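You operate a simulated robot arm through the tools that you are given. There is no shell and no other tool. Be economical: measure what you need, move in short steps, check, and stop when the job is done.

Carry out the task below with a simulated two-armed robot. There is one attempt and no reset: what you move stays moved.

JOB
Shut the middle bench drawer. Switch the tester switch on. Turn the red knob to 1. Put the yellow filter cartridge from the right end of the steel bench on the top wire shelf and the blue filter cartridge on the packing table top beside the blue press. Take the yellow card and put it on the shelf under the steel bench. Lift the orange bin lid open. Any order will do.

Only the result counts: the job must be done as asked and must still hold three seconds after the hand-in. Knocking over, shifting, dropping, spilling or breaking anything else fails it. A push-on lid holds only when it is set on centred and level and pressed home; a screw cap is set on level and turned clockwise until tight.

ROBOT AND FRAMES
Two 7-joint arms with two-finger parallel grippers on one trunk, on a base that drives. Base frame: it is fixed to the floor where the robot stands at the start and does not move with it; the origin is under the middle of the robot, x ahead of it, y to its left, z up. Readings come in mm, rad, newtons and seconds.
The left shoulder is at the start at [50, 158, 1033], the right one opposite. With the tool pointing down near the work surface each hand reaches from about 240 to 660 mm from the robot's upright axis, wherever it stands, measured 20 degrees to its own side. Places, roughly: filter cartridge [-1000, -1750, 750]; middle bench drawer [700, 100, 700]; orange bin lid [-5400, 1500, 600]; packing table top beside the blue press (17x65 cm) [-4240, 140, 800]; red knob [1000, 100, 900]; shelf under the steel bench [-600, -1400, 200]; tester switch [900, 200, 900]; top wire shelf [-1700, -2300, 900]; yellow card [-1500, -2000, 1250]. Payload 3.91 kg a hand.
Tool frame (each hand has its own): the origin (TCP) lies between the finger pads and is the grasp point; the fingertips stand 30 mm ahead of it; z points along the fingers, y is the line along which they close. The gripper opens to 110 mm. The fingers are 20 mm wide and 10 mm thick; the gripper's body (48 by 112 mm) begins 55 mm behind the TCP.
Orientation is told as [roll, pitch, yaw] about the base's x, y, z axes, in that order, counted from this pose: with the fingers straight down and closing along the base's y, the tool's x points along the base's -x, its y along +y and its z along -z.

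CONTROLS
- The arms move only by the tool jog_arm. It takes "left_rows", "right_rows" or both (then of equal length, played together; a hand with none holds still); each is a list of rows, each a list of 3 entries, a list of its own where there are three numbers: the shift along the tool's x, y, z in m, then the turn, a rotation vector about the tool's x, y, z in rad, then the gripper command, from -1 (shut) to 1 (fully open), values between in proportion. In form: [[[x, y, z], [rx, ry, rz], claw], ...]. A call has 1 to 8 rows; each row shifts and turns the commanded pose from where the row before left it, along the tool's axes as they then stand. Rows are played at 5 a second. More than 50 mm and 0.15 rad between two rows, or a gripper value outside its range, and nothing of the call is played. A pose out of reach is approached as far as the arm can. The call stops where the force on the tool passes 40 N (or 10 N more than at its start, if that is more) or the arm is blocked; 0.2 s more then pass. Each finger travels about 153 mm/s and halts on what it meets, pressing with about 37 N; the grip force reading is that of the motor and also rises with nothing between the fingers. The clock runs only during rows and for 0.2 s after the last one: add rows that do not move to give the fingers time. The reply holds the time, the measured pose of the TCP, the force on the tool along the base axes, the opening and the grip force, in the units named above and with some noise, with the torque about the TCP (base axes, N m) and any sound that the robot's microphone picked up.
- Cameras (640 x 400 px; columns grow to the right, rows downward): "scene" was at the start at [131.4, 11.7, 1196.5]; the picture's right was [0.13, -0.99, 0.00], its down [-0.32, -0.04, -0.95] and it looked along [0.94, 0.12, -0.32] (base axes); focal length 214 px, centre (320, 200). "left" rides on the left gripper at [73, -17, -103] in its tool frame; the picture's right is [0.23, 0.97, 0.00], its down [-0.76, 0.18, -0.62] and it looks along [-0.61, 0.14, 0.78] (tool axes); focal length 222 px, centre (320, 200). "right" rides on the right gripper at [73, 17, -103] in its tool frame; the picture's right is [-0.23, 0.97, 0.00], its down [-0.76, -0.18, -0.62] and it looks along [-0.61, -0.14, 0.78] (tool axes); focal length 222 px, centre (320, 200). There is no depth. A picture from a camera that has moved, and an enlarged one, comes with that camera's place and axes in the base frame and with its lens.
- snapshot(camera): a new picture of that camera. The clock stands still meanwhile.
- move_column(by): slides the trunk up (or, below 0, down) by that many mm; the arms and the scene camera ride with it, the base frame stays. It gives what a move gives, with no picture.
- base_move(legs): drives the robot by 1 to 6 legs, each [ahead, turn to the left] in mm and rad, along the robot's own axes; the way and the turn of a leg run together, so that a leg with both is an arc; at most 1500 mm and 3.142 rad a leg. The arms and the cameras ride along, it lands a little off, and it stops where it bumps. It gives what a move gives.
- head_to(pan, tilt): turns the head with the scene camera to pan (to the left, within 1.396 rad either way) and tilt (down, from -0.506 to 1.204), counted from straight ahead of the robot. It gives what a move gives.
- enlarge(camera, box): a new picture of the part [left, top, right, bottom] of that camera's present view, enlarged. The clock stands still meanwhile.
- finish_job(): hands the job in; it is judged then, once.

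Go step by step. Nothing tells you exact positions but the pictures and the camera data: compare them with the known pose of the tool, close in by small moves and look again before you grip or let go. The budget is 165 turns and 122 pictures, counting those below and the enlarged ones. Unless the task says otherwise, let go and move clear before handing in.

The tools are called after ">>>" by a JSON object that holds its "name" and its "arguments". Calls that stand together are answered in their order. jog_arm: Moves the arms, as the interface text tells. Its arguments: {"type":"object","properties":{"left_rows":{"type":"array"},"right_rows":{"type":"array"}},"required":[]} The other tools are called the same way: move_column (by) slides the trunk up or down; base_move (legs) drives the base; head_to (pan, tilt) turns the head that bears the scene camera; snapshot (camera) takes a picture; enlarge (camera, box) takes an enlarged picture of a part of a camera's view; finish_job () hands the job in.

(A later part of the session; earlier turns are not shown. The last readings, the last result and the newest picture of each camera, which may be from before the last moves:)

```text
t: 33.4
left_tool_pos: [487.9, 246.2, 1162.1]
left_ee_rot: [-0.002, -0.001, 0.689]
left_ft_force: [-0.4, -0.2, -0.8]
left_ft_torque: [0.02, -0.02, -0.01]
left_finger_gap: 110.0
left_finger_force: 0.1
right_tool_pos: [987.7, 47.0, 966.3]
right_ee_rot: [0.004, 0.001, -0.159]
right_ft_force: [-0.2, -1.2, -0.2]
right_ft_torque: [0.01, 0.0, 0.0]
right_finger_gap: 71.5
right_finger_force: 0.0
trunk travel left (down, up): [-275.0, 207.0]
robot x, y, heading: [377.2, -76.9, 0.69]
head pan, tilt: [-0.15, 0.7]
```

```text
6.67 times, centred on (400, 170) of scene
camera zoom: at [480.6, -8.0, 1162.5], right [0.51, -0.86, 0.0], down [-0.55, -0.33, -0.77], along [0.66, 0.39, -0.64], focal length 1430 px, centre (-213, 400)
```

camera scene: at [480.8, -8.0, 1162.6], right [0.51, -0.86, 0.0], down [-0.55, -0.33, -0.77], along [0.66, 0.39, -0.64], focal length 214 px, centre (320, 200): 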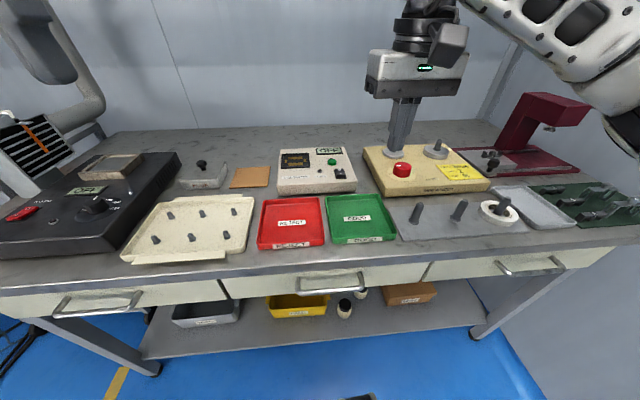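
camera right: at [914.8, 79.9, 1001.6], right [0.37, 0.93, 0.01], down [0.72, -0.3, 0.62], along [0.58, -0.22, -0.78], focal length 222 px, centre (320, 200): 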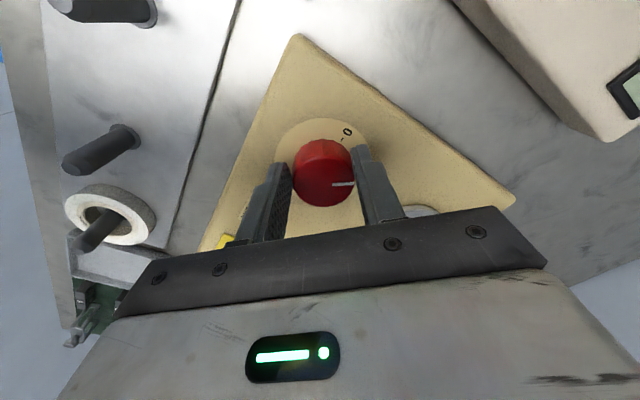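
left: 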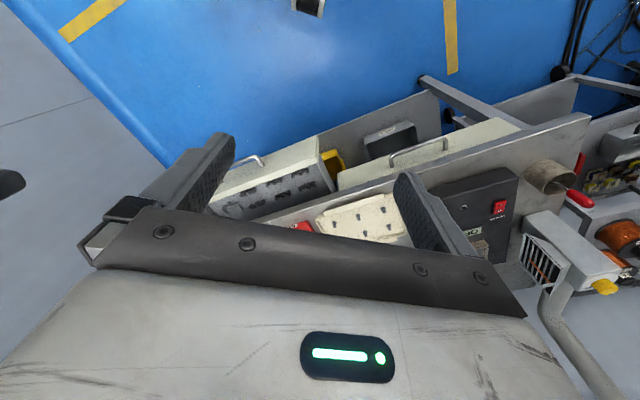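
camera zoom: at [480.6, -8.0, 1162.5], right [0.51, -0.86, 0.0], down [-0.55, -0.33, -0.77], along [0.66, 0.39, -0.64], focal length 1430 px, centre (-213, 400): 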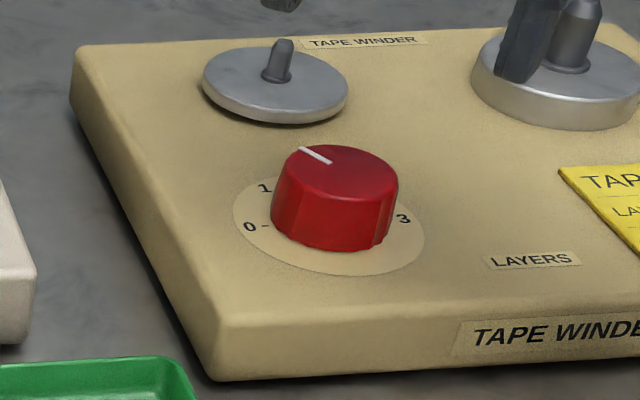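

The panel stayed put and the pointer is on 1. I'll retract both arms a bit, back off, and look toward the steel bench area behind.

>>> {"name": "jog_arm", "arguments": {"right_rows": [[[0, 0, -0.05], [0, 0, 0], 0], [[0, 0, -0.05], [0, 0, 0], 0], [[0, 0, -0.05], [0, 0, 0], 0], [[0.0, 0, 0], [0, 0, -0.15], 0], [[0.03, 0, 0], [0, 0, -0.15], 0], [[0.03, 0, 0], [0, 0, -0.15], 0], [[0.04, 0, 0], [0, 0, -0.15], 0], [[0.04, 0, 0], [0, 0, -0.15], 0]]}}

>>> {"name": "base_move", "arguments": {"legs": [[-450, 0], [0, -1.57]]}}

>>> {"name": "head_to", "arguments": {"pan": -1.2, "tilt": 0.3}}

>>> {"name": "snapshot", "arguments": {"camera": "scene"}}

```text
t: 35.2
left_tool_pos: [486.8, 246.6, 1162.3]
left_ee_rot: [-0.001, -0.002, 0.691]
left_ft_force: [0.3, -1.0, 0.0]
left_ft_torque: [0.03, -0.01, 0.0]
left_finger_gap: 110.2
left_finger_force: 0.0
right_tool_pos: [850.5, 13.9, 1117.0]
right_ee_rot: [0.005, -0.006, 0.594]
right_ft_force: [0.6, -0.5, 0.1]
right_ft_torque: [-0.03, -0.01, -0.01]
right_finger_gap: 54.9
right_finger_force: 0.0
trunk travel left (down, up): [-275.0, 207.0]
robot x, y, heading: [378.8, -76.7, 0.689]
head pan, tilt: [-0.15, 0.7]
```

```text
t: 41.7
left_tool_pos: [358.0, -465.2, 1162.3]
left_ee_rot: [-0.002, 0.001, -0.863]
left_ft_force: [-0.2, -0.4, -0.9]
left_ft_torque: [0.0, -0.02, -0.02]
left_finger_gap: 109.8
left_finger_force: 0.1
right_tool_pos: [130.8, -834.0, 1117.7]
right_ee_rot: [0.004, -0.004, -0.964]
right_ft_force: [0.1, 0.6, -0.6]
right_ft_torque: [0.02, 0.01, 0.0]
right_finger_gap: 55.2
right_finger_force: 0.0
trunk travel left (down, up): [-275.0, 207.0]
robot x, y, heading: [29.3, -361.8, -0.867]
head pan, tilt: [-0.15, 0.7]
```

```text
t: 43.0
left_tool_pos: [358.1, -466.4, 1163.0]
left_ee_rot: [-0.002, 0.0, -0.865]
left_ft_force: [0.4, 0.2, 0.1]
left_ft_torque: [0.03, 0.01, 0.0]
left_finger_gap: 110.1
left_finger_force: 0.0
right_tool_pos: [130.1, -833.1, 1117.2]
right_ee_rot: [0.002, -0.004, -0.963]
right_ft_force: [1.1, -0.4, 0.0]
right_ft_torque: [-0.02, 0.03, 0.0]
right_finger_gap: 55.1
right_finger_force: 0.0
trunk travel left (down, up): [-275.0, 207.0]
robot x, y, heading: [34.4, -361.6, -0.867]
head pan, tilt: [-1.201, 0.3]
```

```text
86 pictures are left
camera scene: at [12.6, -474.6, 1198.6], right [-0.88, 0.48, 0.0], down [0.14, 0.26, -0.96], along [-0.45, -0.84, -0.3], focal length 214 px, centre (320, 200)
```

scene: 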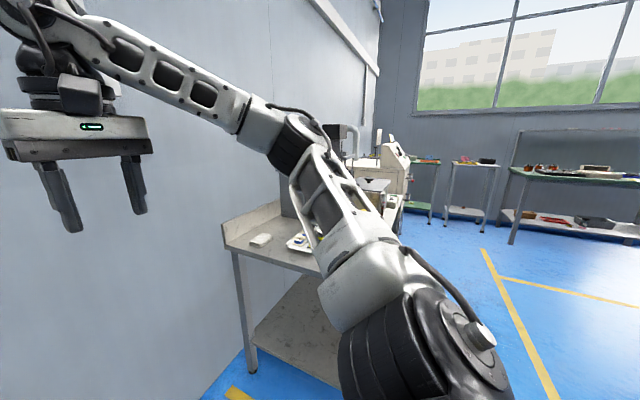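

The steel bench is off to the right along the wall. I'll turn to face it.

>>> {"name": "base_move", "arguments": {"legs": [[0, -1.3]]}}

>>> {"name": "head_to", "arguments": {"pan": 0.0, "tilt": 0.3}}

>>> {"name": "snapshot", "arguments": {"camera": "scene"}}

```text
t: 46.6
left_tool_pos: [18.2, -703.3, 1162.7]
left_ee_rot: [-0.001, -0.002, -2.166]
left_ft_force: [-0.4, 0.5, -0.2]
left_ft_torque: [0.02, 0.03, 0.01]
left_finger_gap: 109.9
left_finger_force: 0.1
right_tool_pos: [-397.2, -581.7, 1116.5]
right_ee_rot: [0.002, -0.003, -2.265]
right_ft_force: [-0.6, -0.5, 0.1]
right_ft_torque: [0.01, -0.03, 0.02]
right_finger_gap: 54.9
right_finger_force: 0.0
trunk travel left (down, up): [-275.0, 207.0]
robot x, y, heading: [34.5, -359.0, -2.169]
head pan, tilt: [-1.201, 0.3]
```

```text
t: 48.0
left_tool_pos: [17.9, -703.1, 1161.9]
left_ee_rot: [-0.003, -0.002, -2.166]
left_ft_force: [0.7, 0.4, -0.5]
left_ft_torque: [-0.05, 0.02, -0.01]
left_finger_gap: 109.9
left_finger_force: 0.1
right_tool_pos: [-395.4, -580.5, 1116.4]
right_ee_rot: [0.001, -0.003, -2.266]
right_ft_force: [0.2, -0.3, 0.7]
right_ft_torque: [-0.02, -0.02, -0.01]
right_finger_gap: 54.9
right_finger_force: 0.0
trunk travel left (down, up): [-275.0, 207.0]
robot x, y, heading: [33.0, -361.7, -2.172]
head pan, tilt: [0.0, 0.3]
```

```text
85 pictures are left
camera scene: at [-44.0, -472.2, 1198.7], right [-0.83, 0.56, 0.0], down [0.17, 0.24, -0.96], along [-0.54, -0.79, -0.3], focal length 214 px, centre (320, 200)
```

scene: 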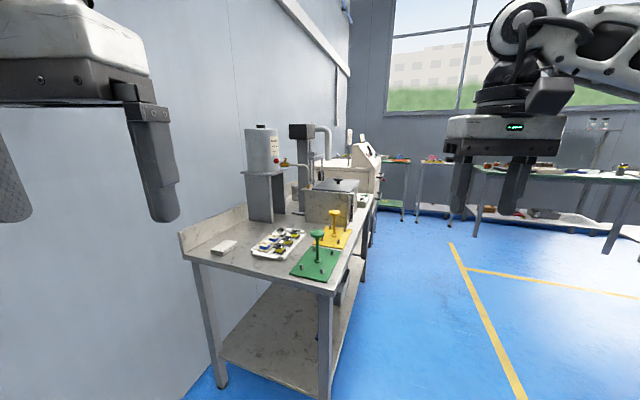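

>>> {"name": "enlarge", "arguments": {"camera": "scene", "box": [170, 110, 390, 300]}}

>>> {"name": "enlarge", "arguments": {"camera": "scene", "box": [340, 110, 640, 260]}}

```text
2.11 times, centred on (280, 205) of scene
camera zoom: at [-44.0, -472.2, 1198.7], right [-0.83, 0.56, 0.0], down [0.17, 0.24, -0.96], along [-0.54, -0.79, -0.3], focal length 452 px, centre (404, 190)
```

zoom: 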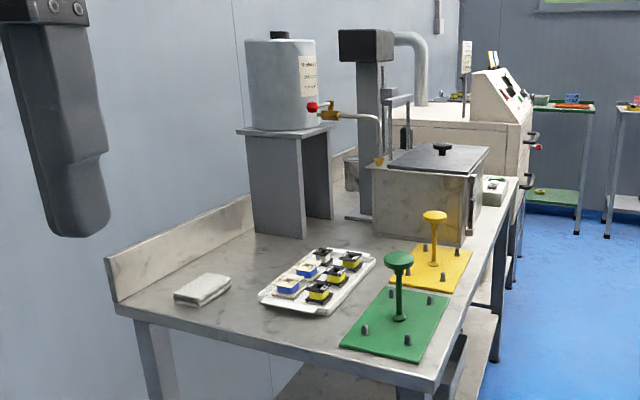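

```text
2.13 times, centred on (490, 185) of scene
camera zoom: at [-44.0, -472.2, 1198.7], right [-0.83, 0.56, 0.0], down [0.17, 0.24, -0.96], along [-0.54, -0.79, -0.3], focal length 458 px, centre (-43, 232)
```

zoom: 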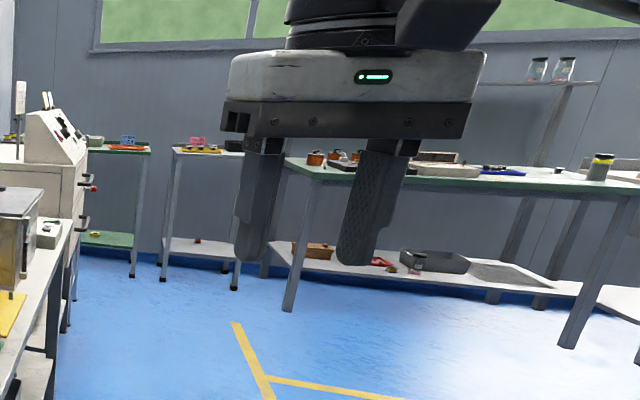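

The steel bench runs along the wall at about a -2.5 rad direction, facing the blue floor. I'll drive to a viewing spot in front of its right end.

>>> {"name": "base_move", "arguments": {"legs": [[0, -0.85], [738, 0], [0, 0.448], [949, 0], [0, 1.63]]}}

>>> {"name": "snapshot", "arguments": {"camera": "scene"}}

```text
t: 64.0
left_tool_pos: [-1164.6, -1090.8, 1163.0]
left_ee_rot: [-0.001, 0.0, -0.939]
left_ft_force: [-0.3, 0.9, -0.6]
left_ft_torque: [-0.01, -0.01, 0.02]
left_finger_gap: 110.1
left_finger_force: 0.1
right_tool_pos: [-1418.8, -1438.9, 1118.7]
right_ee_rot: [0.001, -0.004, -1.038]
right_ft_force: [0.6, 0.2, 0.1]
right_ft_torque: [-0.06, 0.0, -0.02]
right_finger_gap: 55.1
right_finger_force: 0.0
trunk travel left (down, up): [-275.0, 207.0]
robot x, y, heading: [-1483.0, -962.1, -0.936]
head pan, tilt: [0.0, 0.3]
```

```text
82 pictures are left
camera scene: at [-1403.6, -1069.1, 1198.7], right [-0.81, -0.59, 0.0], down [-0.17, 0.24, -0.96], along [0.56, -0.77, -0.3], focal length 214 px, centre (320, 200)
```

scene: 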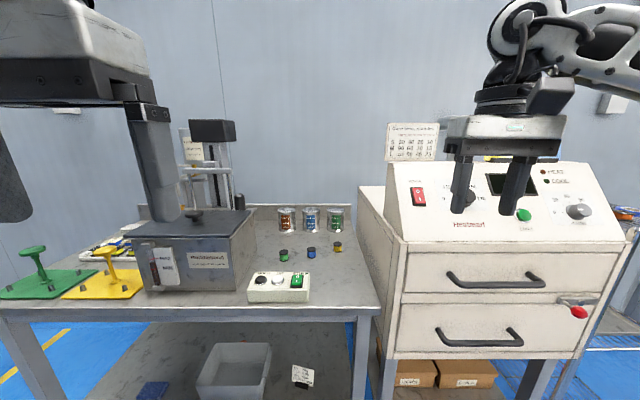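

>>> {"name": "enlarge", "arguments": {"camera": "scene", "box": [235, 190, 385, 310]}}

>>> {"name": "head_to", "arguments": {"pan": -0.7, "tilt": 0.4}}

>>> {"name": "snapshot", "arguments": {"camera": "scene"}}

```text
3.33 times, centred on (310, 250) of scene
camera zoom: at [-1403.6, -1069.1, 1198.7], right [-0.81, -0.59, 0.0], down [-0.17, 0.24, -0.96], along [0.56, -0.77, -0.3], focal length 715 px, centre (353, 33)
```

zoom: 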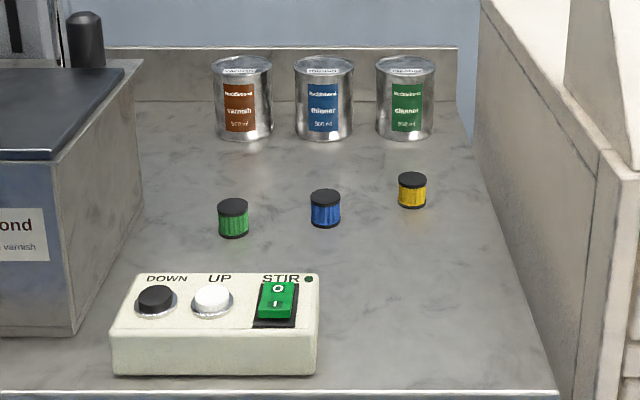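

```text
t: 65.0
left_tool_pos: [-1163.8, -1089.0, 1161.4]
left_ee_rot: [-0.003, 0.0, -0.939]
left_ft_force: [0.3, -0.2, 1.0]
left_ft_torque: [-0.01, 0.0, 0.0]
left_finger_gap: 110.1
left_finger_force: 0.0
right_tool_pos: [-1419.2, -1439.0, 1117.3]
right_ee_rot: [0.002, -0.003, -1.038]
right_ft_force: [0.4, -0.1, -0.6]
right_ft_torque: [0.01, -0.02, 0.0]
right_finger_gap: 55.1
right_finger_force: 0.1
trunk travel left (down, up): [-275.0, 207.0]
robot x, y, heading: [-1484.5, -957.1, -0.94]
head pan, tilt: [-0.7, 0.4]
```

```text
80 pictures are left
camera scene: at [-1465.1, -1086.1, 1189.4], right [-1.0, 0.07, 0.0], down [0.03, 0.39, -0.92], along [-0.06, -0.92, -0.39], focal length 214 px, centre (320, 200)
```

scene: 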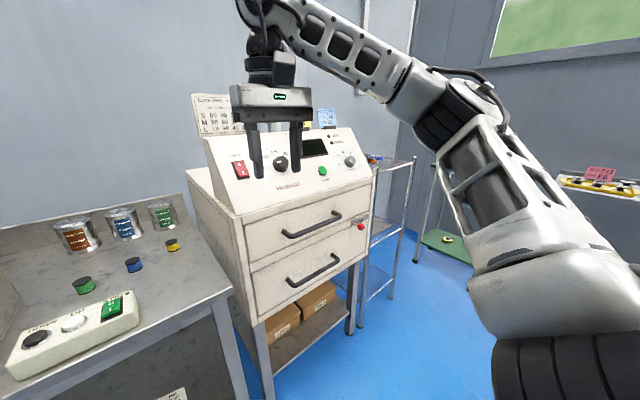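

>>> {"name": "enlarge", "arguments": {"camera": "scene", "box": [180, 70, 440, 230]}}

>>> {"name": "enlarge", "arguments": {"camera": "scene", "box": [290, 95, 350, 140]}}

```text
2.46 times, centred on (310, 150) of scene
camera zoom: at [-1465.1, -1086.1, 1189.4], right [-1.0, 0.07, 0.0], down [0.03, 0.39, -0.92], along [-0.06, -0.92, -0.39], focal length 528 px, centre (345, 323)
```

zoom: 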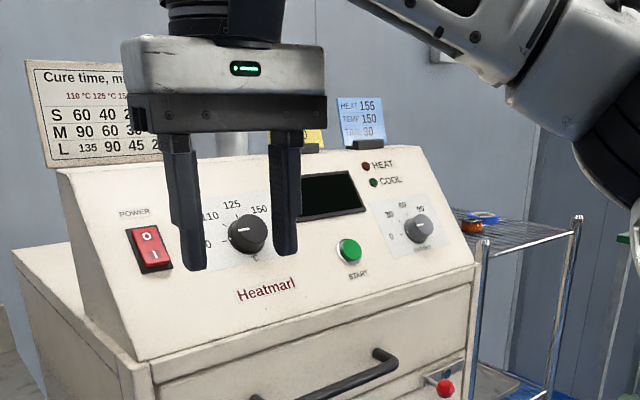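

```text
8.89 times, centred on (320, 118) of scene
camera zoom: at [-1465.1, -1086.1, 1189.4], right [-1.0, 0.07, 0.0], down [0.03, 0.39, -0.92], along [-0.06, -0.92, -0.39], focal length 1906 px, centre (320, 933)
```

zoom: 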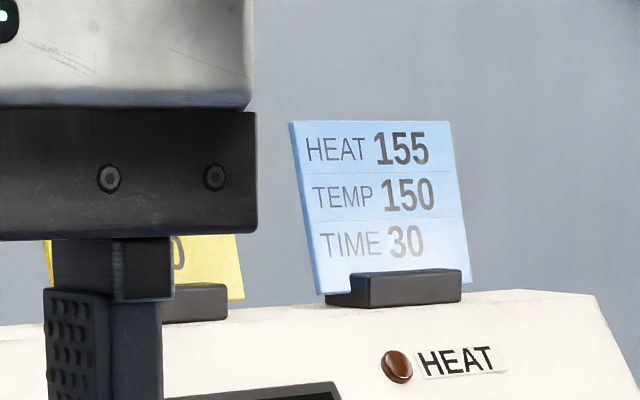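

The blue and yellow cartridges are small cylinders at about (-960,-1622) and (-1016,-1715) on the bench top at z 755. I'll tuck the right arm back and up, then approach so the left hand can take yellow.

>>> {"name": "jog_arm", "arguments": {"right_rows": [[[0.03, 0, -0.04], [0, 0, -0.1], 0], [[0.03, 0, -0.04], [0, 0, 0], 0], [[0.03, 0, -0.04], [0, 0, 0], 0], [[0.03, 0, -0.04], [0, 0, 0], 0], [[0.03, 0, -0.04], [0, 0, 0], 0]]}}

>>> {"name": "base_move", "arguments": {"legs": [[0, -0.395], [330, 0], [0, 0.39]]}}

>>> {"name": "head_to", "arguments": {"pan": 0.1, "tilt": 0.6}}

>>> {"name": "snapshot", "arguments": {"camera": "scene"}}

>>> {"name": "snapshot", "arguments": {"camera": "left"}}

```text
t: 66.2
left_tool_pos: [-1164.2, -1089.4, 1163.1]
left_ee_rot: [-0.003, -0.001, -0.938]
left_ft_force: [-0.9, -0.3, 0.1]
left_ft_torque: [0.02, -0.02, 0.01]
left_finger_gap: 110.1
left_finger_force: 0.1
right_tool_pos: [-1458.6, -1336.9, 1244.9]
right_ee_rot: [0.003, -0.005, -0.938]
right_ft_force: [-1.0, 0.1, -0.1]
right_ft_torque: [0.01, 0.01, 0.0]
right_finger_gap: 54.9
right_finger_force: 0.0
right hand out of reach, approached as far as the arm can: row 4, 5
trunk travel left (down, up): [-275.0, 207.0]
robot x, y, heading: [-1479.1, -958.4, -0.942]
head pan, tilt: [-0.7, 0.4]
```

```text
t: 70.8
left_tool_pos: [-1085.6, -1412.8, 1162.2]
left_ee_rot: [-0.003, -0.001, -0.941]
left_ft_force: [-0.8, 1.0, 0.1]
left_ft_torque: [-0.01, 0.04, 0.0]
left_finger_gap: 110.1
left_finger_force: 0.1
right_tool_pos: [-1380.6, -1662.0, 1243.9]
right_ee_rot: [0.004, -0.005, -0.939]
right_ft_force: [0.2, 1.0, 0.1]
right_ft_torque: [0.02, 0.03, 0.01]
right_finger_gap: 54.8
right_finger_force: 0.0
trunk travel left (down, up): [-275.0, 207.0]
robot x, y, heading: [-1404.4, -1287.8, -0.942]
head pan, tilt: [-0.7, 0.4]
```

```text
t: 71.9
left_tool_pos: [-1086.0, -1413.1, 1162.5]
left_ee_rot: [-0.003, 0.001, -0.94]
left_ft_force: [0.4, 0.7, -0.1]
left_ft_torque: [0.01, 0.01, 0.0]
left_finger_gap: 109.7
left_finger_force: 0.0
right_tool_pos: [-1381.0, -1660.8, 1245.6]
right_ee_rot: [0.004, -0.005, -0.94]
right_ft_force: [-0.1, 0.0, 0.4]
right_ft_torque: [-0.04, -0.02, -0.03]
right_finger_gap: 55.0
right_finger_force: 0.0
trunk travel left (down, up): [-275.0, 207.0]
robot x, y, heading: [-1403.8, -1287.3, -0.939]
head pan, tilt: [0.099, 0.6]
```

```text
77 pictures are left
camera scene: at [-1321.2, -1383.2, 1171.2], right [-0.75, -0.67, 0.0], down [-0.38, 0.42, -0.83], along [0.55, -0.62, -0.56], focal length 214 px, centre (320, 200)
```

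scene: 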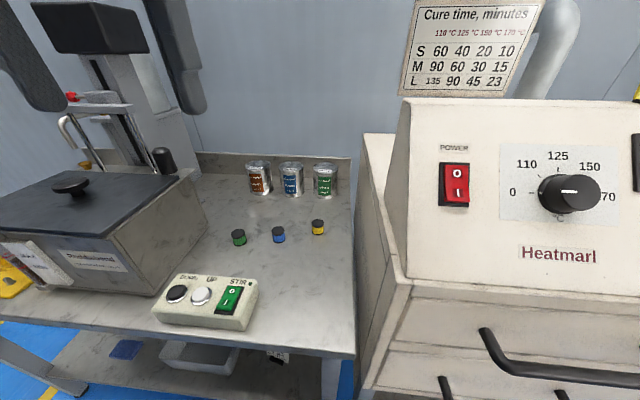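

```text
76 pictures are left
camera left: at [-1142.2, -1365.0, 1265.3], right [0.65, 0.76, 0.0], down [0.59, -0.51, 0.62], along [0.47, -0.41, -0.78], focal length 222 px, centre (320, 200)
```

left: 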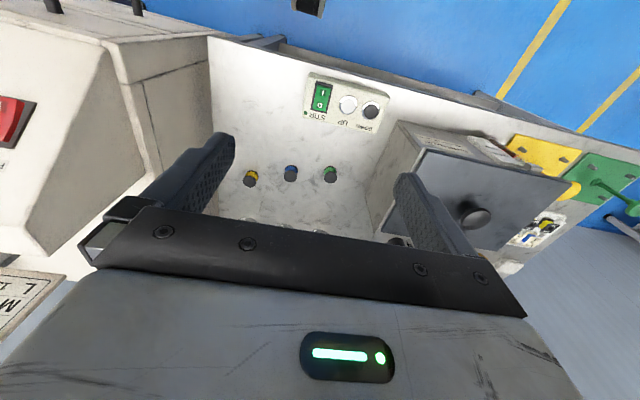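

Triangulation puts yellow at (-1017,-1718). The left hand will move above it and come down to a hover.

>>> {"name": "jog_arm", "arguments": {"left_rows": [[[-0.0411, -0.0178, 0], [0, 0, 0], 0.1], [[-0.0411, -0.0178, 0], [0, 0, 0], 0.1], [[-0.0411, -0.0178, 0], [0, 0, 0], 0.1], [[-0.0411, -0.0178, 0], [0, 0, 0], 0.1], [[-0.0411, -0.0178, 0], [0, 0, 0], 0.1], [[-0.0411, -0.0178, 0], [0, 0, 0], 0.1], [[-0.0411, -0.0178, 0], [0, 0, 0], 0.1]]}}

>>> {"name": "jog_arm", "arguments": {"left_rows": [[[0, 0, 0.045], [0, 0, 0], 0.1], [[0, 0, 0.045], [0, 0, 0], 0.1], [[0, 0, 0.045], [0, 0, 0], 0.1], [[0, 0, 0.045], [0, 0, 0], 0.1], [[0, 0, 0.045], [0, 0, 0], 0.1], [[0, 0, 0.045], [0, 0, 0], 0.1], [[0, 0, 0.045], [0, 0, 0], 0.1]]}}

>>> {"name": "snapshot", "arguments": {"camera": "left"}}

>>> {"name": "snapshot", "arguments": {"camera": "scene"}}

```text
t: 73.5
left_tool_pos: [-1047.4, -1692.3, 1114.9]
left_ee_rot: [-0.002, 0.0, -0.941]
left_ft_force: [-0.7, -0.7, 0.3]
left_ft_torque: [0.05, -0.02, -0.01]
left_finger_gap: 60.5
left_finger_force: 0.0
left hand out of reach, approached as far as the arm can: row 6, 7
right_tool_pos: [-1379.0, -1661.9, 1243.8]
right_ee_rot: [0.004, -0.005, -0.939]
right_ft_force: [-0.3, -0.7, -0.1]
right_ft_torque: [0.03, -0.03, 0.02]
right_finger_gap: 55.2
right_finger_force: 0.1
trunk travel left (down, up): [-275.0, 207.0]
robot x, y, heading: [-1398.5, -1283.8, -0.94]
head pan, tilt: [0.099, 0.6]
```

```text
t: 75.1
left_tool_pos: [-1049.3, -1690.3, 802.3]
left_ee_rot: [-0.004, -0.002, -0.939]
left_ft_force: [0.2, -0.4, -0.2]
left_ft_torque: [0.05, 0.02, 0.01]
left_finger_gap: 60.4
left_finger_force: 0.2
right_tool_pos: [-1379.6, -1661.2, 1244.7]
right_ee_rot: [0.003, -0.005, -0.939]
right_ft_force: [-0.3, -0.6, -0.4]
right_ft_torque: [-0.02, -0.03, 0.02]
right_finger_gap: 55.1
right_finger_force: 0.1
trunk travel left (down, up): [-275.0, 207.0]
robot x, y, heading: [-1402.3, -1287.4, -0.942]
head pan, tilt: [0.099, 0.6]
```

```text
75 pictures are left
camera left: at [-1104.6, -1642.5, 905.2], right [0.65, 0.76, 0.0], down [0.59, -0.51, 0.62], along [0.47, -0.41, -0.78], focal length 222 px, centre (320, 200)
```

left: 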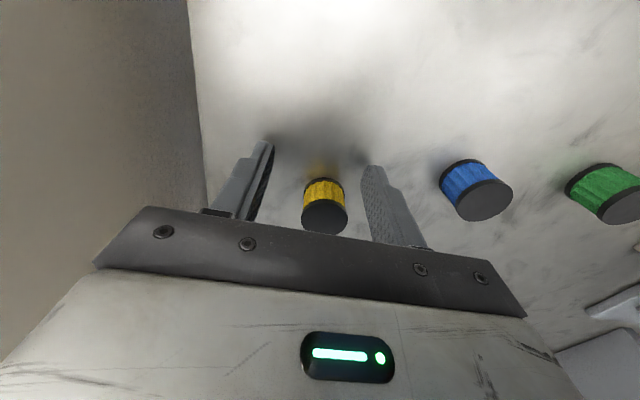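

```text
74 pictures are left
camera scene: at [-1321.0, -1383.3, 1171.2], right [-0.75, -0.67, 0.0], down [-0.38, 0.42, -0.82], along [0.55, -0.62, -0.57], focal length 214 px, centre (320, 200)
```

scene: 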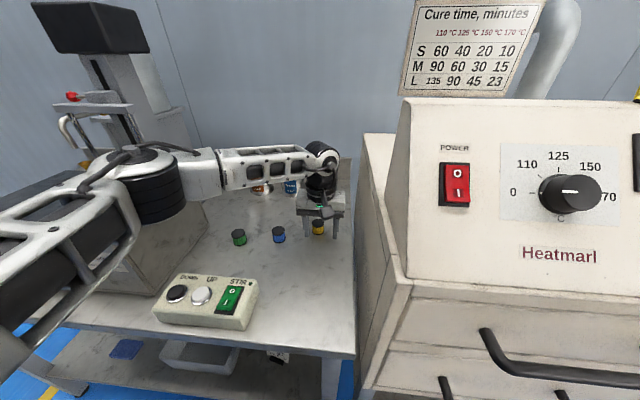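

>>> {"name": "jog_arm", "arguments": {"left_rows": [[[0, 0.006, 0], [0, 0, 0], 0.1], [[-0.014, 0, 0], [0, 0, 0], 0.1], [[-0.014, 0, 0], [0, 0, 0], 0.1], [[-0.013, 0, 0], [0, 0, 0], 0.1], [[0, 0, 0.007], [0, 0, 0], 0.1], [[0, 0, 0.007], [0, 0, 0], 0.1]]}}

>>> {"name": "snapshot", "arguments": {"camera": "left"}}

>>> {"name": "enlarge", "arguments": {"camera": "scene", "box": [260, 170, 380, 260]}}

```text
t: 76.5
left_tool_pos: [-1020.9, -1720.7, 790.3]
left_ee_rot: [-0.003, -0.003, -0.942]
left_ft_force: [0.2, 1.8, 9.3]
left_ft_torque: [0.35, -0.19, 0.03]
left_finger_gap: 60.7
left_finger_force: 0.2
right_tool_pos: [-1380.6, -1659.8, 1246.3]
right_ee_rot: [0.005, -0.005, -0.938]
right_ft_force: [1.0, -0.2, 0.2]
right_ft_torque: [0.04, -0.01, -0.02]
right_finger_gap: 55.0
right_finger_force: 0.0
trunk travel left (down, up): [-275.0, 207.0]
robot x, y, heading: [-1396.0, -1285.4, -0.941]
head pan, tilt: [0.099, 0.6]
```

```text
73 pictures are left
camera left: at [-1076.8, -1672.3, 892.9], right [0.65, 0.76, 0.0], down [0.59, -0.51, 0.62], along [0.47, -0.41, -0.78], focal length 222 px, centre (320, 200)
```

left: 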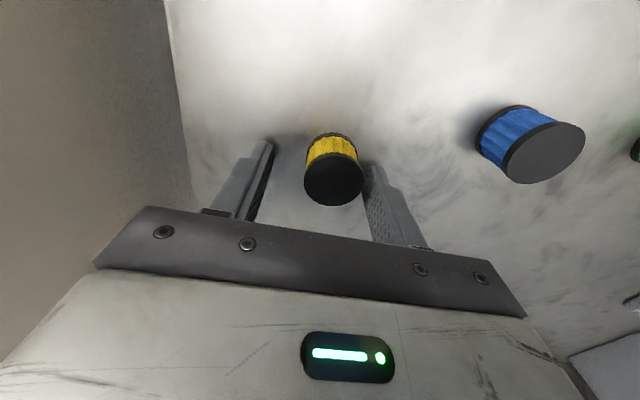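

```text
4.44 times, centred on (320, 215) of scene
camera zoom: at [-1321.7, -1382.4, 1171.6], right [-0.75, -0.67, 0.0], down [-0.38, 0.42, -0.83], along [0.55, -0.62, -0.56], focal length 953 px, centre (320, 133)
```

zoom: 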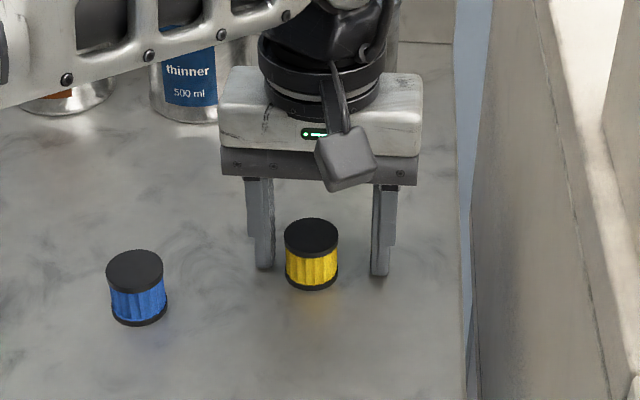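

Fingertips touched the bench at z≈760. The cartridge is about 9 mm nearer to me and 5 mm left, so I'll adjust and grip.

>>> {"name": "jog_arm", "arguments": {"left_rows": [[[0, 0, -0.004], [0, 0, 0], 0.1], [[0.009, 0.005, 0], [0, 0, 0], 0.1], [[0, 0, 0], [0, 0, 0], -0.7], [[0, 0, 0], [0, 0, 0], -0.7], [[0, 0, 0], [0, 0, 0], -0.7]]}}

>>> {"name": "enlarge", "arguments": {"camera": "scene", "box": [260, 170, 380, 260]}}

```text
t: 77.7
left_tool_pos: [-1022.4, -1710.0, 791.7]
left_ee_rot: [-0.002, 0.0, -0.941]
left_ft_force: [-1.0, 0.9, -0.4]
left_ft_torque: [0.01, 0.0, -0.01]
left_finger_gap: 31.0
left_finger_force: 37.2
right_tool_pos: [-1379.9, -1661.4, 1244.8]
right_ee_rot: [0.001, -0.006, -0.939]
right_ft_force: [0.6, 0.8, -0.6]
right_ft_torque: [-0.02, -0.02, -0.04]
right_finger_gap: 54.9
right_finger_force: 0.0
trunk travel left (down, up): [-275.0, 207.0]
robot x, y, heading: [-1403.5, -1287.7, -0.939]
head pan, tilt: [0.099, 0.6]
```

```text
4.44 times, centred on (320, 215) of scene
camera zoom: at [-1321.1, -1383.1, 1171.2], right [-0.75, -0.67, 0.0], down [-0.38, 0.42, -0.83], along [0.55, -0.62, -0.56], focal length 953 px, centre (320, 133)
```

zoom: 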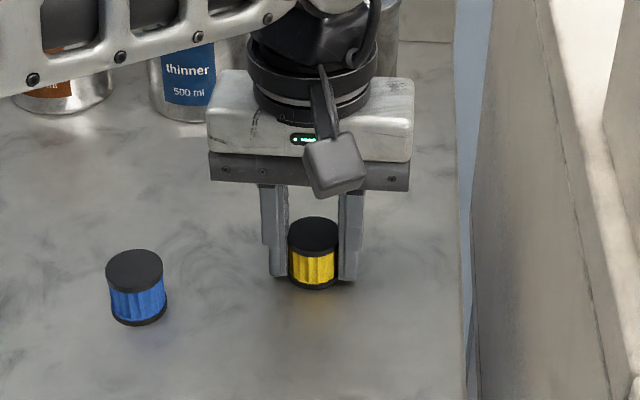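

Gripped at 31 mm. I'll lift straight up and retract.

>>> {"name": "jog_arm", "arguments": {"left_rows": [[[0, 0, -0.03], [0, 0, 0], -1], [[0, 0, -0.048], [0, 0, 0], -1], [[0, 0, -0.05], [0, 0, 0], -1], [[0, 0, -0.05], [0, 0, 0], -1], [[0, 0, -0.05], [0, 0, 0], -1], [[0, 0, -0.05], [0, 0, 0], -1], [[0.02, 0, -0.045], [0, 0, 0], -1], [[0.03, 0, -0.04], [0, 0, 0], -1]]}}

>>> {"name": "jog_arm", "arguments": {"left_rows": [[[0.05, 0, 0], [0, 0, 0], -1], [[0.05, 0, 0], [0, 0, 0], -1], [[0.05, 0, 0], [0, 0, 0], -1], [[0.05, 0, 0], [0, 0, 0], -1], [[0.02, 0.03, 0], [0, 0, 0], -1]]}}

>>> {"name": "head_to", "arguments": {"pan": -0.9, "tilt": 0.3}}

>>> {"name": "snapshot", "arguments": {"camera": "scene"}}

```text
t: 79.5
left_tool_pos: [-1050.6, -1671.2, 1143.1]
left_ee_rot: [-0.002, -0.002, -0.94]
left_ft_force: [-0.3, 0.7, -0.2]
left_ft_torque: [0.02, 0.0, -0.04]
left_finger_gap: 30.9
left_finger_force: 36.9
left hand out of reach, approached as far as the arm can: row 7
right_tool_pos: [-1381.3, -1660.2, 1244.1]
right_ee_rot: [0.005, -0.004, -0.94]
right_ft_force: [-0.1, 0.5, 0.1]
right_ft_torque: [0.03, -0.05, 0.0]
right_finger_gap: 55.1
right_finger_force: 0.0
trunk travel left (down, up): [-275.0, 207.0]
robot x, y, heading: [-1402.7, -1284.7, -0.942]
head pan, tilt: [0.099, 0.6]
```

```text
t: 80.7
left_tool_pos: [-1155.1, -1472.9, 1142.4]
left_ee_rot: [-0.003, 0.0, -0.94]
left_ft_force: [0.3, -0.4, 0.0]
left_ft_torque: [0.01, -0.01, -0.01]
left_finger_gap: 31.0
left_finger_force: 36.9
right_tool_pos: [-1380.1, -1661.0, 1245.0]
right_ee_rot: [0.002, -0.005, -0.937]
right_ft_force: [-0.2, -0.1, 0.4]
right_ft_torque: [-0.02, -0.02, -0.01]
right_finger_gap: 55.4
right_finger_force: 0.1
trunk travel left (down, up): [-275.0, 207.0]
robot x, y, heading: [-1406.6, -1284.9, -0.941]
head pan, tilt: [0.099, 0.6]
```

```text
t: 82.0
left_tool_pos: [-1156.2, -1474.3, 1143.3]
left_ee_rot: [-0.001, -0.001, -0.941]
left_ft_force: [-0.2, 0.3, 0.6]
left_ft_torque: [0.0, 0.0, -0.01]
left_finger_gap: 30.9
left_finger_force: 37.4
right_tool_pos: [-1380.7, -1662.0, 1245.5]
right_ee_rot: [0.004, -0.005, -0.939]
right_ft_force: [1.1, 0.7, 0.2]
right_ft_torque: [0.0, 0.01, -0.03]
right_finger_gap: 55.2
right_finger_force: 0.0
trunk travel left (down, up): [-275.0, 207.0]
robot x, y, heading: [-1403.6, -1282.1, -0.945]
head pan, tilt: [-0.901, 0.3]
```

```text
70 pictures are left
camera scene: at [-1404.9, -1407.2, 1198.6], right [-0.96, 0.27, 0.0], down [0.08, 0.29, -0.96], along [-0.26, -0.92, -0.3], focal length 214 px, centre (320, 200)
```

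scene: 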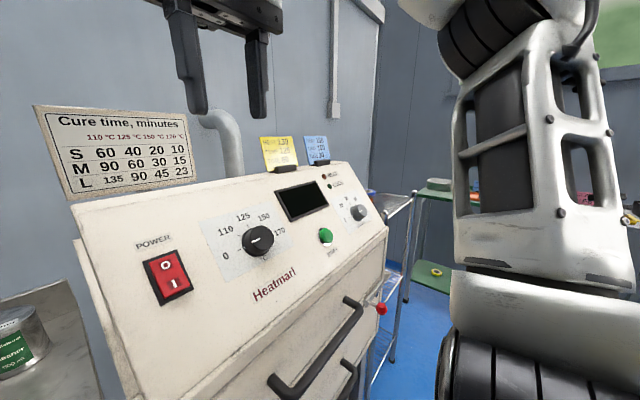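

The cards stand in slot holders on the oven top. The yellow one is near (-1475,-1893), z 1125–1190. I'll shift right along the oven so the right hand can take it.

>>> {"name": "base_move", "arguments": {"legs": [[-150, 0], [0, -1.57], [290, 0], [0, 1.57], [120, 0]]}}

>>> {"name": "head_to", "arguments": {"pan": -0.2, "tilt": 0.2}}

>>> {"name": "snapshot", "arguments": {"camera": "scene"}}

>>> {"name": "snapshot", "arguments": {"camera": "right"}}

```text
t: 93.4
left_tool_pos: [-1412.9, -1628.5, 1143.6]
left_ee_rot: [-0.002, 0.002, -0.963]
left_ft_force: [-0.5, -1.0, -1.1]
left_ft_torque: [0.05, 0.0, -0.01]
left_finger_gap: 30.7
left_finger_force: 37.0
right_tool_pos: [-1642.5, -1807.9, 1244.2]
right_ee_rot: [0.003, -0.003, -0.962]
right_ft_force: [1.2, 0.4, -0.1]
right_ft_torque: [0.0, 0.0, 0.02]
right_finger_gap: 55.1
right_finger_force: 0.0
trunk travel left (down, up): [-275.0, 207.0]
robot x, y, heading: [-1654.6, -1433.8, -0.967]
head pan, tilt: [-0.901, 0.3]
```

```text
t: 94.5
left_tool_pos: [-1413.9, -1627.3, 1144.1]
left_ee_rot: [-0.001, -0.001, -0.964]
left_ft_force: [-0.3, -0.6, 0.5]
left_ft_torque: [-0.01, 0.0, 0.0]
left_finger_gap: 30.6
left_finger_force: 36.8
right_tool_pos: [-1642.2, -1809.0, 1245.3]
right_ee_rot: [0.001, -0.005, -0.963]
right_ft_force: [-0.7, -0.7, 0.1]
right_ft_torque: [0.01, 0.01, 0.02]
right_finger_gap: 55.0
right_finger_force: 0.0
trunk travel left (down, up): [-275.0, 207.0]
robot x, y, heading: [-1655.9, -1432.3, -0.967]
head pan, tilt: [-0.201, 0.201]
```

```text
69 pictures are left
camera scene: at [-1597.5, -1550.6, 1207.9], right [-0.92, -0.39, 0.0], down [-0.08, 0.18, -0.98], along [0.39, -0.9, -0.2], focal length 214 px, centre (320, 200)
```

scene: 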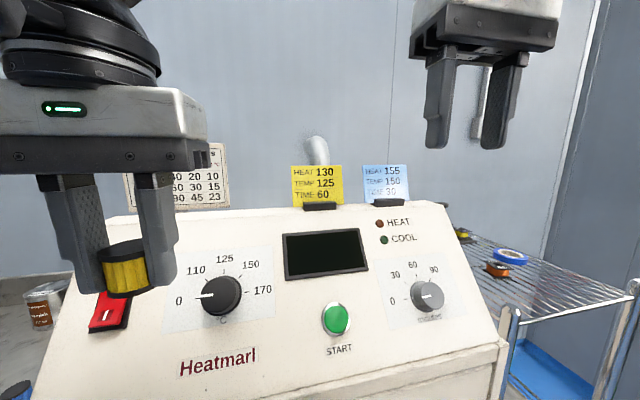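

```text
68 pictures are left
camera right: at [-1670.7, -1739.7, 1347.1], right [0.93, 0.37, 0.0], down [0.29, -0.72, 0.63], along [0.24, -0.58, -0.78], focal length 222 px, centre (320, 200)
```

right: 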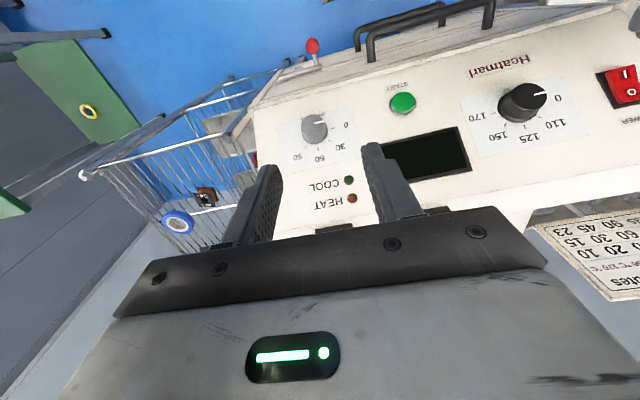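

The yellow card is centred at about (-1451,-1875,1159), facing me. I'll rotate the right gripper 90° so it closes front to back.

>>> {"name": "jog_arm", "arguments": {"right_rows": [[[0, 0, 0], [0, 0, 0.141], 0], [[0, 0, 0], [0, 0, 0.141], 0], [[0, 0, 0], [0, 0, 0.141], 0], [[0, 0, 0], [0, 0, 0.141], 0], [[0, 0, 0], [0, 0, 0.141], 0], [[0, 0, 0], [0, 0, 0.141], 0]]}}

>>> {"name": "jog_arm", "arguments": {"right_rows": [[[0, 0, 0], [0, 0, 0.141], 0], [[0, 0, 0], [0, 0, 0.141], 0], [[0, 0, 0], [0, 0, 0.141], 0], [[0, 0, 0], [0, 0, 0.141], 0], [[0, 0, 0], [0, 0, 0.141], 0]]}}

>>> {"name": "enlarge", "arguments": {"camera": "scene", "box": [260, 130, 440, 240]}}

>>> {"name": "snapshot", "arguments": {"camera": "right"}}

```text
t: 95.9
left_tool_pos: [-1412.8, -1627.8, 1143.1]
left_ee_rot: [-0.002, 0.001, -0.963]
left_ft_force: [-0.5, -0.5, 0.1]
left_ft_torque: [0.01, 0.0, 0.0]
left_finger_gap: 30.8
left_finger_force: 36.9
right_tool_pos: [-1642.5, -1809.4, 1244.1]
right_ee_rot: [0.005, 0.0, -1.81]
right_ft_force: [-0.3, -0.6, -0.3]
right_ft_torque: [-0.03, 0.0, -0.03]
right_finger_gap: 55.1
right_finger_force: 0.1
trunk travel left (down, up): [-275.0, 207.0]
robot x, y, heading: [-1656.4, -1429.2, -0.96]
head pan, tilt: [-0.201, 0.201]
```

```text
t: 97.1
left_tool_pos: [-1413.8, -1625.9, 1143.4]
left_ee_rot: [0.0, 0.0, -0.964]
left_ft_force: [0.5, 0.6, -0.3]
left_ft_torque: [0.0, 0.01, 0.0]
left_finger_gap: 30.7
left_finger_force: 37.0
right_tool_pos: [-1641.7, -1808.7, 1245.2]
right_ee_rot: [0.006, 0.003, -2.516]
right_ft_force: [0.6, 0.0, 0.2]
right_ft_torque: [0.01, 0.0, -0.01]
right_finger_gap: 55.1
right_finger_force: 0.1
trunk travel left (down, up): [-275.0, 207.0]
robot x, y, heading: [-1655.6, -1434.3, -0.965]
head pan, tilt: [-0.201, 0.201]
```

```text
3.56 times, centred on (350, 185) of scene
camera zoom: at [-1597.4, -1550.6, 1208.0], right [-0.92, -0.39, 0.0], down [-0.08, 0.18, -0.98], along [0.39, -0.9, -0.2], focal length 763 px, centre (213, 253)
```

zoom: 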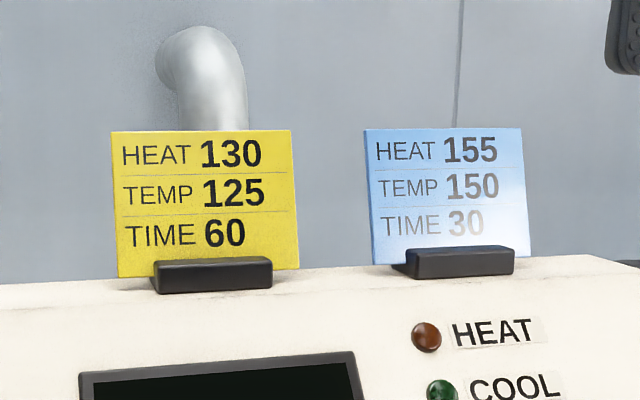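

```text
66 pictures are left
camera right: at [-1574.5, -1780.2, 1348.0], right [0.39, -0.92, 0.0], down [-0.72, -0.3, 0.62], along [-0.57, -0.24, -0.78], focal length 222 px, centre (320, 200)
```

right: 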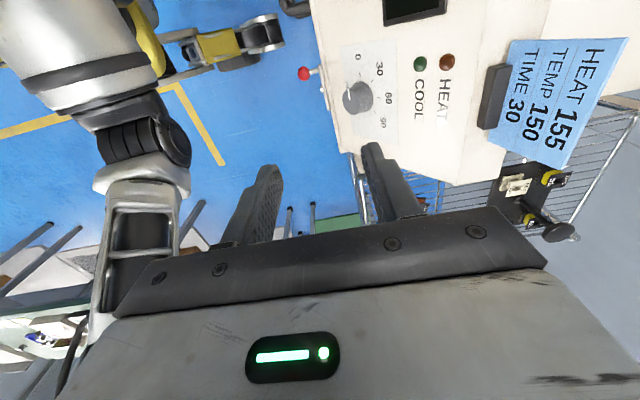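

The cards lean back about 20°. I'll raise the trunk 100 mm, bring the right hand above the yellow card, and tilt it to match.

>>> {"name": "move_column", "arguments": {"by": 100}}

>>> {"name": "jog_arm", "arguments": {"right_rows": [[[0.023, 0.0396, 0], [0, 0, 0], 0], [[0.023, 0.0396, 0], [0, 0, 0], 0], [[0.023, 0.0396, 0], [0, 0, 0], 0], [[0.023, 0.0396, 0], [0, 0, 0], 0], [[0.023, 0.0396, 0], [0, 0, 0], 0], [[0, 0, 0], [0.117, 0, 0], 0], [[0, 0, 0], [0.117, 0, 0], 0], [[0, 0, 0], [0.116, 0, 0], 0]]}}

>>> {"name": "snapshot", "arguments": {"camera": "scene"}}

>>> {"name": "snapshot", "arguments": {"camera": "right"}}

```text
t: 98.4
left_tool_pos: [-1413.2, -1627.4, 1243.4]
left_ee_rot: [-0.001, 0.001, -0.962]
left_ft_force: [1.1, -0.3, 0.0]
left_ft_torque: [0.04, 0.01, 0.0]
left_finger_gap: 30.6
left_finger_force: 37.1
right_tool_pos: [-1641.5, -1809.8, 1344.7]
right_ee_rot: [0.005, 0.002, -2.51]
right_ft_force: [-1.0, 0.4, 0.0]
right_ft_torque: [-0.01, -0.02, 0.0]
right_finger_gap: 55.0
right_finger_force: 0.1
trunk travel left (down, up): [-375.0, 107.0]
robot x, y, heading: [-1655.3, -1430.8, -0.964]
head pan, tilt: [-0.201, 0.201]
```

```text
t: 100.2
left_tool_pos: [-1414.1, -1627.4, 1244.0]
left_ee_rot: [-0.004, -0.002, -0.961]
left_ft_force: [-0.5, 0.6, -0.6]
left_ft_torque: [0.02, 0.02, 0.0]
left_finger_gap: 31.0
left_finger_force: 36.9
right_tool_pos: [-1492.8, -1844.7, 1243.5]
right_ee_rot: [-0.343, 0.005, -2.513]
right_ft_force: [0.6, 0.2, -0.5]
right_ft_torque: [-0.01, 0.03, 0.01]
right_finger_gap: 55.1
right_finger_force: 0.0
right hand out of reach, approached as far as the arm can: row 4, 5, 6, 7, 8
trunk travel left (down, up): [-375.0, 107.0]
robot x, y, heading: [-1654.6, -1434.6, -0.966]
head pan, tilt: [-0.201, 0.201]
```

```text
65 pictures are left
camera scene: at [-1597.6, -1550.7, 1308.0], right [-0.92, -0.39, 0.0], down [-0.08, 0.18, -0.98], along [0.39, -0.9, -0.2], focal length 214 px, centre (320, 200)
```

scene: 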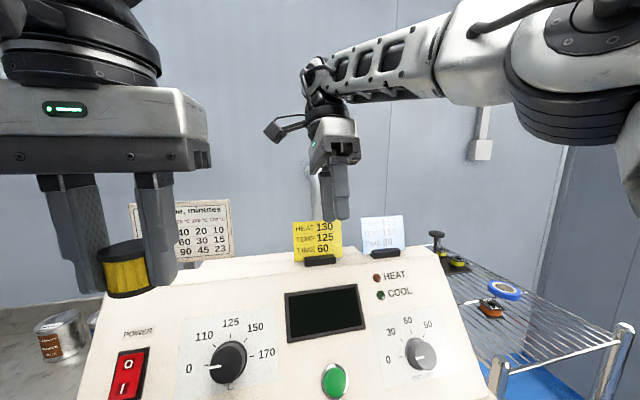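

```text
64 pictures are left
camera right: at [-1405.1, -1843.3, 1334.0], right [0.36, -0.87, -0.33], down [-0.59, -0.48, 0.64], along [-0.72, -0.04, -0.69], focal length 222 px, centre (320, 200)
```

right: 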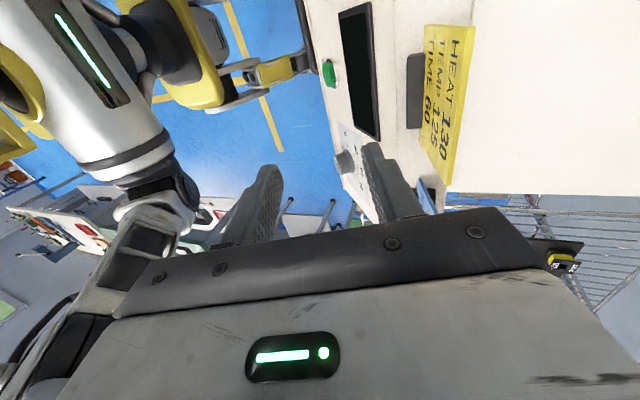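

The arm was reach-limited, so I'll raise the trunk the rest of the way and continue toward the point above the card.

>>> {"name": "move_column", "arguments": {"by": 105}}

>>> {"name": "jog_arm", "arguments": {"right_rows": [[[0.005, 0.037, 0], [0, 0, 0], 0], [[0.005, 0.037, 0], [0, 0, 0], 0], [[0.005, 0.037, 0], [0, 0, 0], 0], [[0, 0, 0.022], [0, 0, 0], 0], [[0, 0, 0.022], [0, 0, 0], 0], [[0, 0, 0.022], [0, 0, 0], 0]]}}

>>> {"name": "snapshot", "arguments": {"camera": "scene"}}

>>> {"name": "snapshot", "arguments": {"camera": "right"}}

```text
t: 101.6
left_tool_pos: [-1414.4, -1627.9, 1348.8]
left_ee_rot: [-0.003, 0.0, -0.963]
left_ft_force: [-0.3, -0.6, 0.0]
left_ft_torque: [-0.03, 0.01, 0.02]
left_finger_gap: 30.9
left_finger_force: 37.0
right_tool_pos: [-1492.8, -1844.0, 1347.8]
right_ee_rot: [-0.34, 0.002, -2.514]
right_ft_force: [-0.2, 0.6, 0.1]
right_ft_torque: [0.01, 0.0, 0.02]
right_finger_gap: 55.3
right_finger_force: 0.1
trunk travel left (down, up): [-480.0, 2.0]
robot x, y, heading: [-1658.2, -1431.2, -0.964]
head pan, tilt: [-0.201, 0.201]
```

```text
t: 103.0
left_tool_pos: [-1414.4, -1627.7, 1348.2]
left_ee_rot: [-0.003, -0.003, -0.964]
left_ft_force: [0.2, 0.0, -0.7]
left_ft_torque: [-0.01, 0.05, 0.02]
left_finger_gap: 31.0
left_finger_force: 36.7
right_tool_pos: [-1457.2, -1879.2, 1230.5]
right_ee_rot: [-0.314, 0.016, -2.52]
right_ft_force: [-0.3, -0.5, 9.7]
right_ft_torque: [-0.21, -0.03, -0.03]
right_finger_gap: 53.4
right_finger_force: 0.1
right hand out of reach, approached as far as the arm can: row 1, 2, 3
trunk travel left (down, up): [-480.0, 2.0]
robot x, y, heading: [-1656.0, -1432.9, -0.959]
head pan, tilt: [-0.201, 0.201]
stopped in row 6 (right hand): the force on the tool passed its limit at 49 N (the readings are from after the stop); the commanded pose is now the measured one
```

```text
63 pictures are left
camera scene: at [-1597.5, -1550.4, 1413.0], right [-0.92, -0.39, 0.0], down [-0.08, 0.18, -0.98], along [0.39, -0.9, -0.2], focal length 214 px, centre (320, 200)
```

scene: 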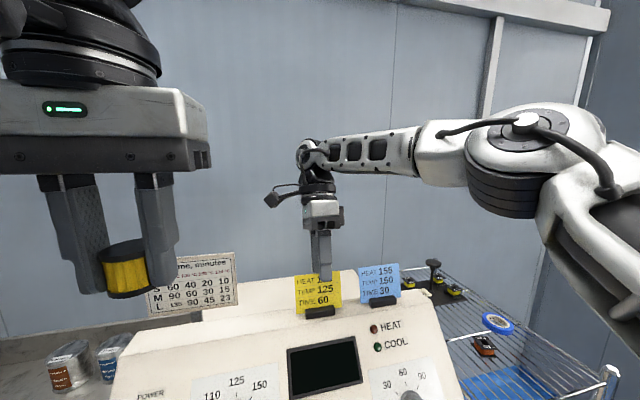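

```text
62 pictures are left
camera right: at [-1371.6, -1877.4, 1323.9], right [0.36, -0.88, -0.3], down [-0.61, -0.47, 0.64], along [-0.7, -0.04, -0.71], focal length 222 px, centre (320, 200)
```

right: 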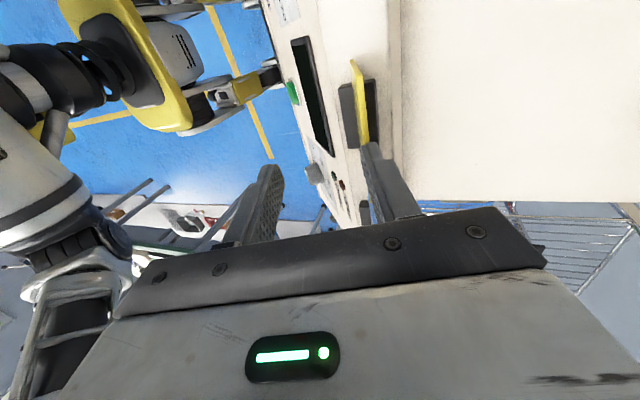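

The far finger touched the card's top edge. I'll back up 15 mm, move 28 mm further forward, and look.

>>> {"name": "jog_arm", "arguments": {"right_rows": [[[0, 0, -0.02], [0, 0, 0], 0], [[0, 0.0, 0], [0.02, 0, 0], 0], [[0, 0.014, 0], [0, 0, 0], 0], [[0, 0.014, 0], [0, 0, 0], 0]]}}

>>> {"name": "snapshot", "arguments": {"camera": "right"}}

>>> {"name": "enlarge", "arguments": {"camera": "scene", "box": [260, 190, 420, 330]}}

```text
t: 104.0
left_tool_pos: [-1413.4, -1628.4, 1348.9]
left_ee_rot: [-0.004, -0.001, -0.964]
left_ft_force: [-0.5, -1.0, 0.1]
left_ft_torque: [0.0, 0.03, -0.01]
left_finger_gap: 31.1
left_finger_force: 36.7
right_tool_pos: [-1436.0, -1906.4, 1238.4]
right_ee_rot: [-0.339, 0.013, -2.52]
right_ft_force: [-0.2, -0.5, -0.7]
right_ft_torque: [-0.01, -0.01, -0.03]
right_finger_gap: 54.8
right_finger_force: 0.1
trunk travel left (down, up): [-480.0, 2.0]
robot x, y, heading: [-1654.2, -1430.9, -0.966]
head pan, tilt: [-0.201, 0.201]
```

```text
61 pictures are left
camera right: at [-1350.3, -1905.6, 1330.5], right [0.35, -0.88, -0.33], down [-0.6, -0.48, 0.64], along [-0.71, -0.03, -0.7], focal length 222 px, centre (320, 200)
```

right: 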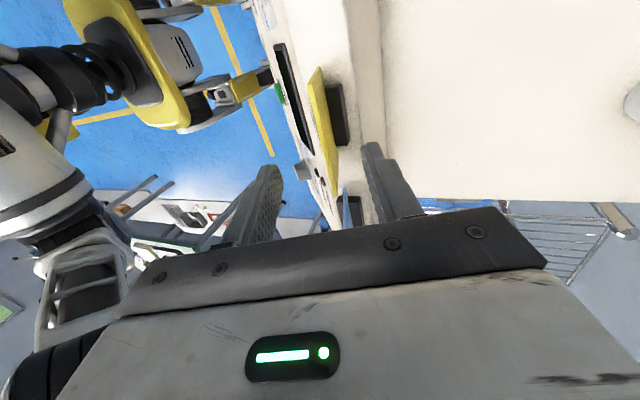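

```text
2.86 times, centred on (340, 260) of scene
camera zoom: at [-1596.9, -1550.7, 1412.9], right [-0.92, -0.39, 0.0], down [-0.08, 0.18, -0.98], along [0.39, -0.9, -0.2], focal length 613 px, centre (263, 29)
```

zoom: 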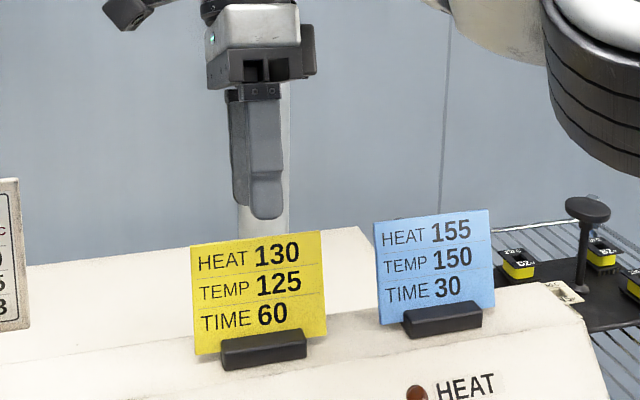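

The card is centred between the fingers and aligned. I'll slide down 38 mm along it and close.

>>> {"name": "jog_arm", "arguments": {"right_rows": [[[0, 0, 0.013], [0, 0, 0], 0], [[0, 0, 0.013], [0, 0, 0], 0], [[0, 0, 0.012], [0, 0, 0], 0], [[0, 0, 0], [0, 0, 0], -1], [[0, 0, 0], [0, 0, 0], -1], [[0, 0, 0], [0, 0, 0], -1]]}}

>>> {"name": "enlarge", "arguments": {"camera": "scene", "box": [260, 190, 420, 330]}}

```text
t: 105.4
left_tool_pos: [-1412.9, -1628.4, 1349.4]
left_ee_rot: [-0.002, 0.0, -0.964]
left_ft_force: [0.6, -0.4, 0.2]
left_ft_torque: [-0.01, 0.03, -0.01]
left_finger_gap: 30.7
left_finger_force: 36.6
right_tool_pos: [-1445.9, -1893.9, 1202.2]
right_ee_rot: [-0.336, 0.015, -2.521]
right_ft_force: [-0.7, -0.9, 0.1]
right_ft_torque: [-0.01, -0.01, -0.01]
right_finger_gap: 2.9
right_finger_force: 37.0
trunk travel left (down, up): [-480.0, 2.0]
robot x, y, heading: [-1652.8, -1431.8, -0.963]
head pan, tilt: [-0.201, 0.201]
```

```text
2.86 times, centred on (340, 260) of scene
camera zoom: at [-1597.3, -1550.8, 1412.9], right [-0.92, -0.39, 0.0], down [-0.08, 0.18, -0.98], along [0.39, -0.9, -0.2], focal length 613 px, centre (263, 29)
```

zoom: 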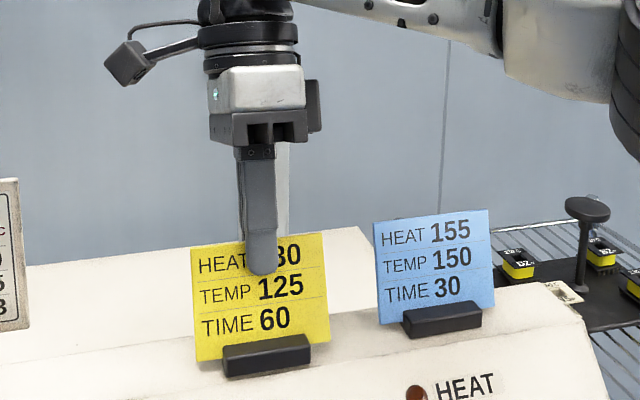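

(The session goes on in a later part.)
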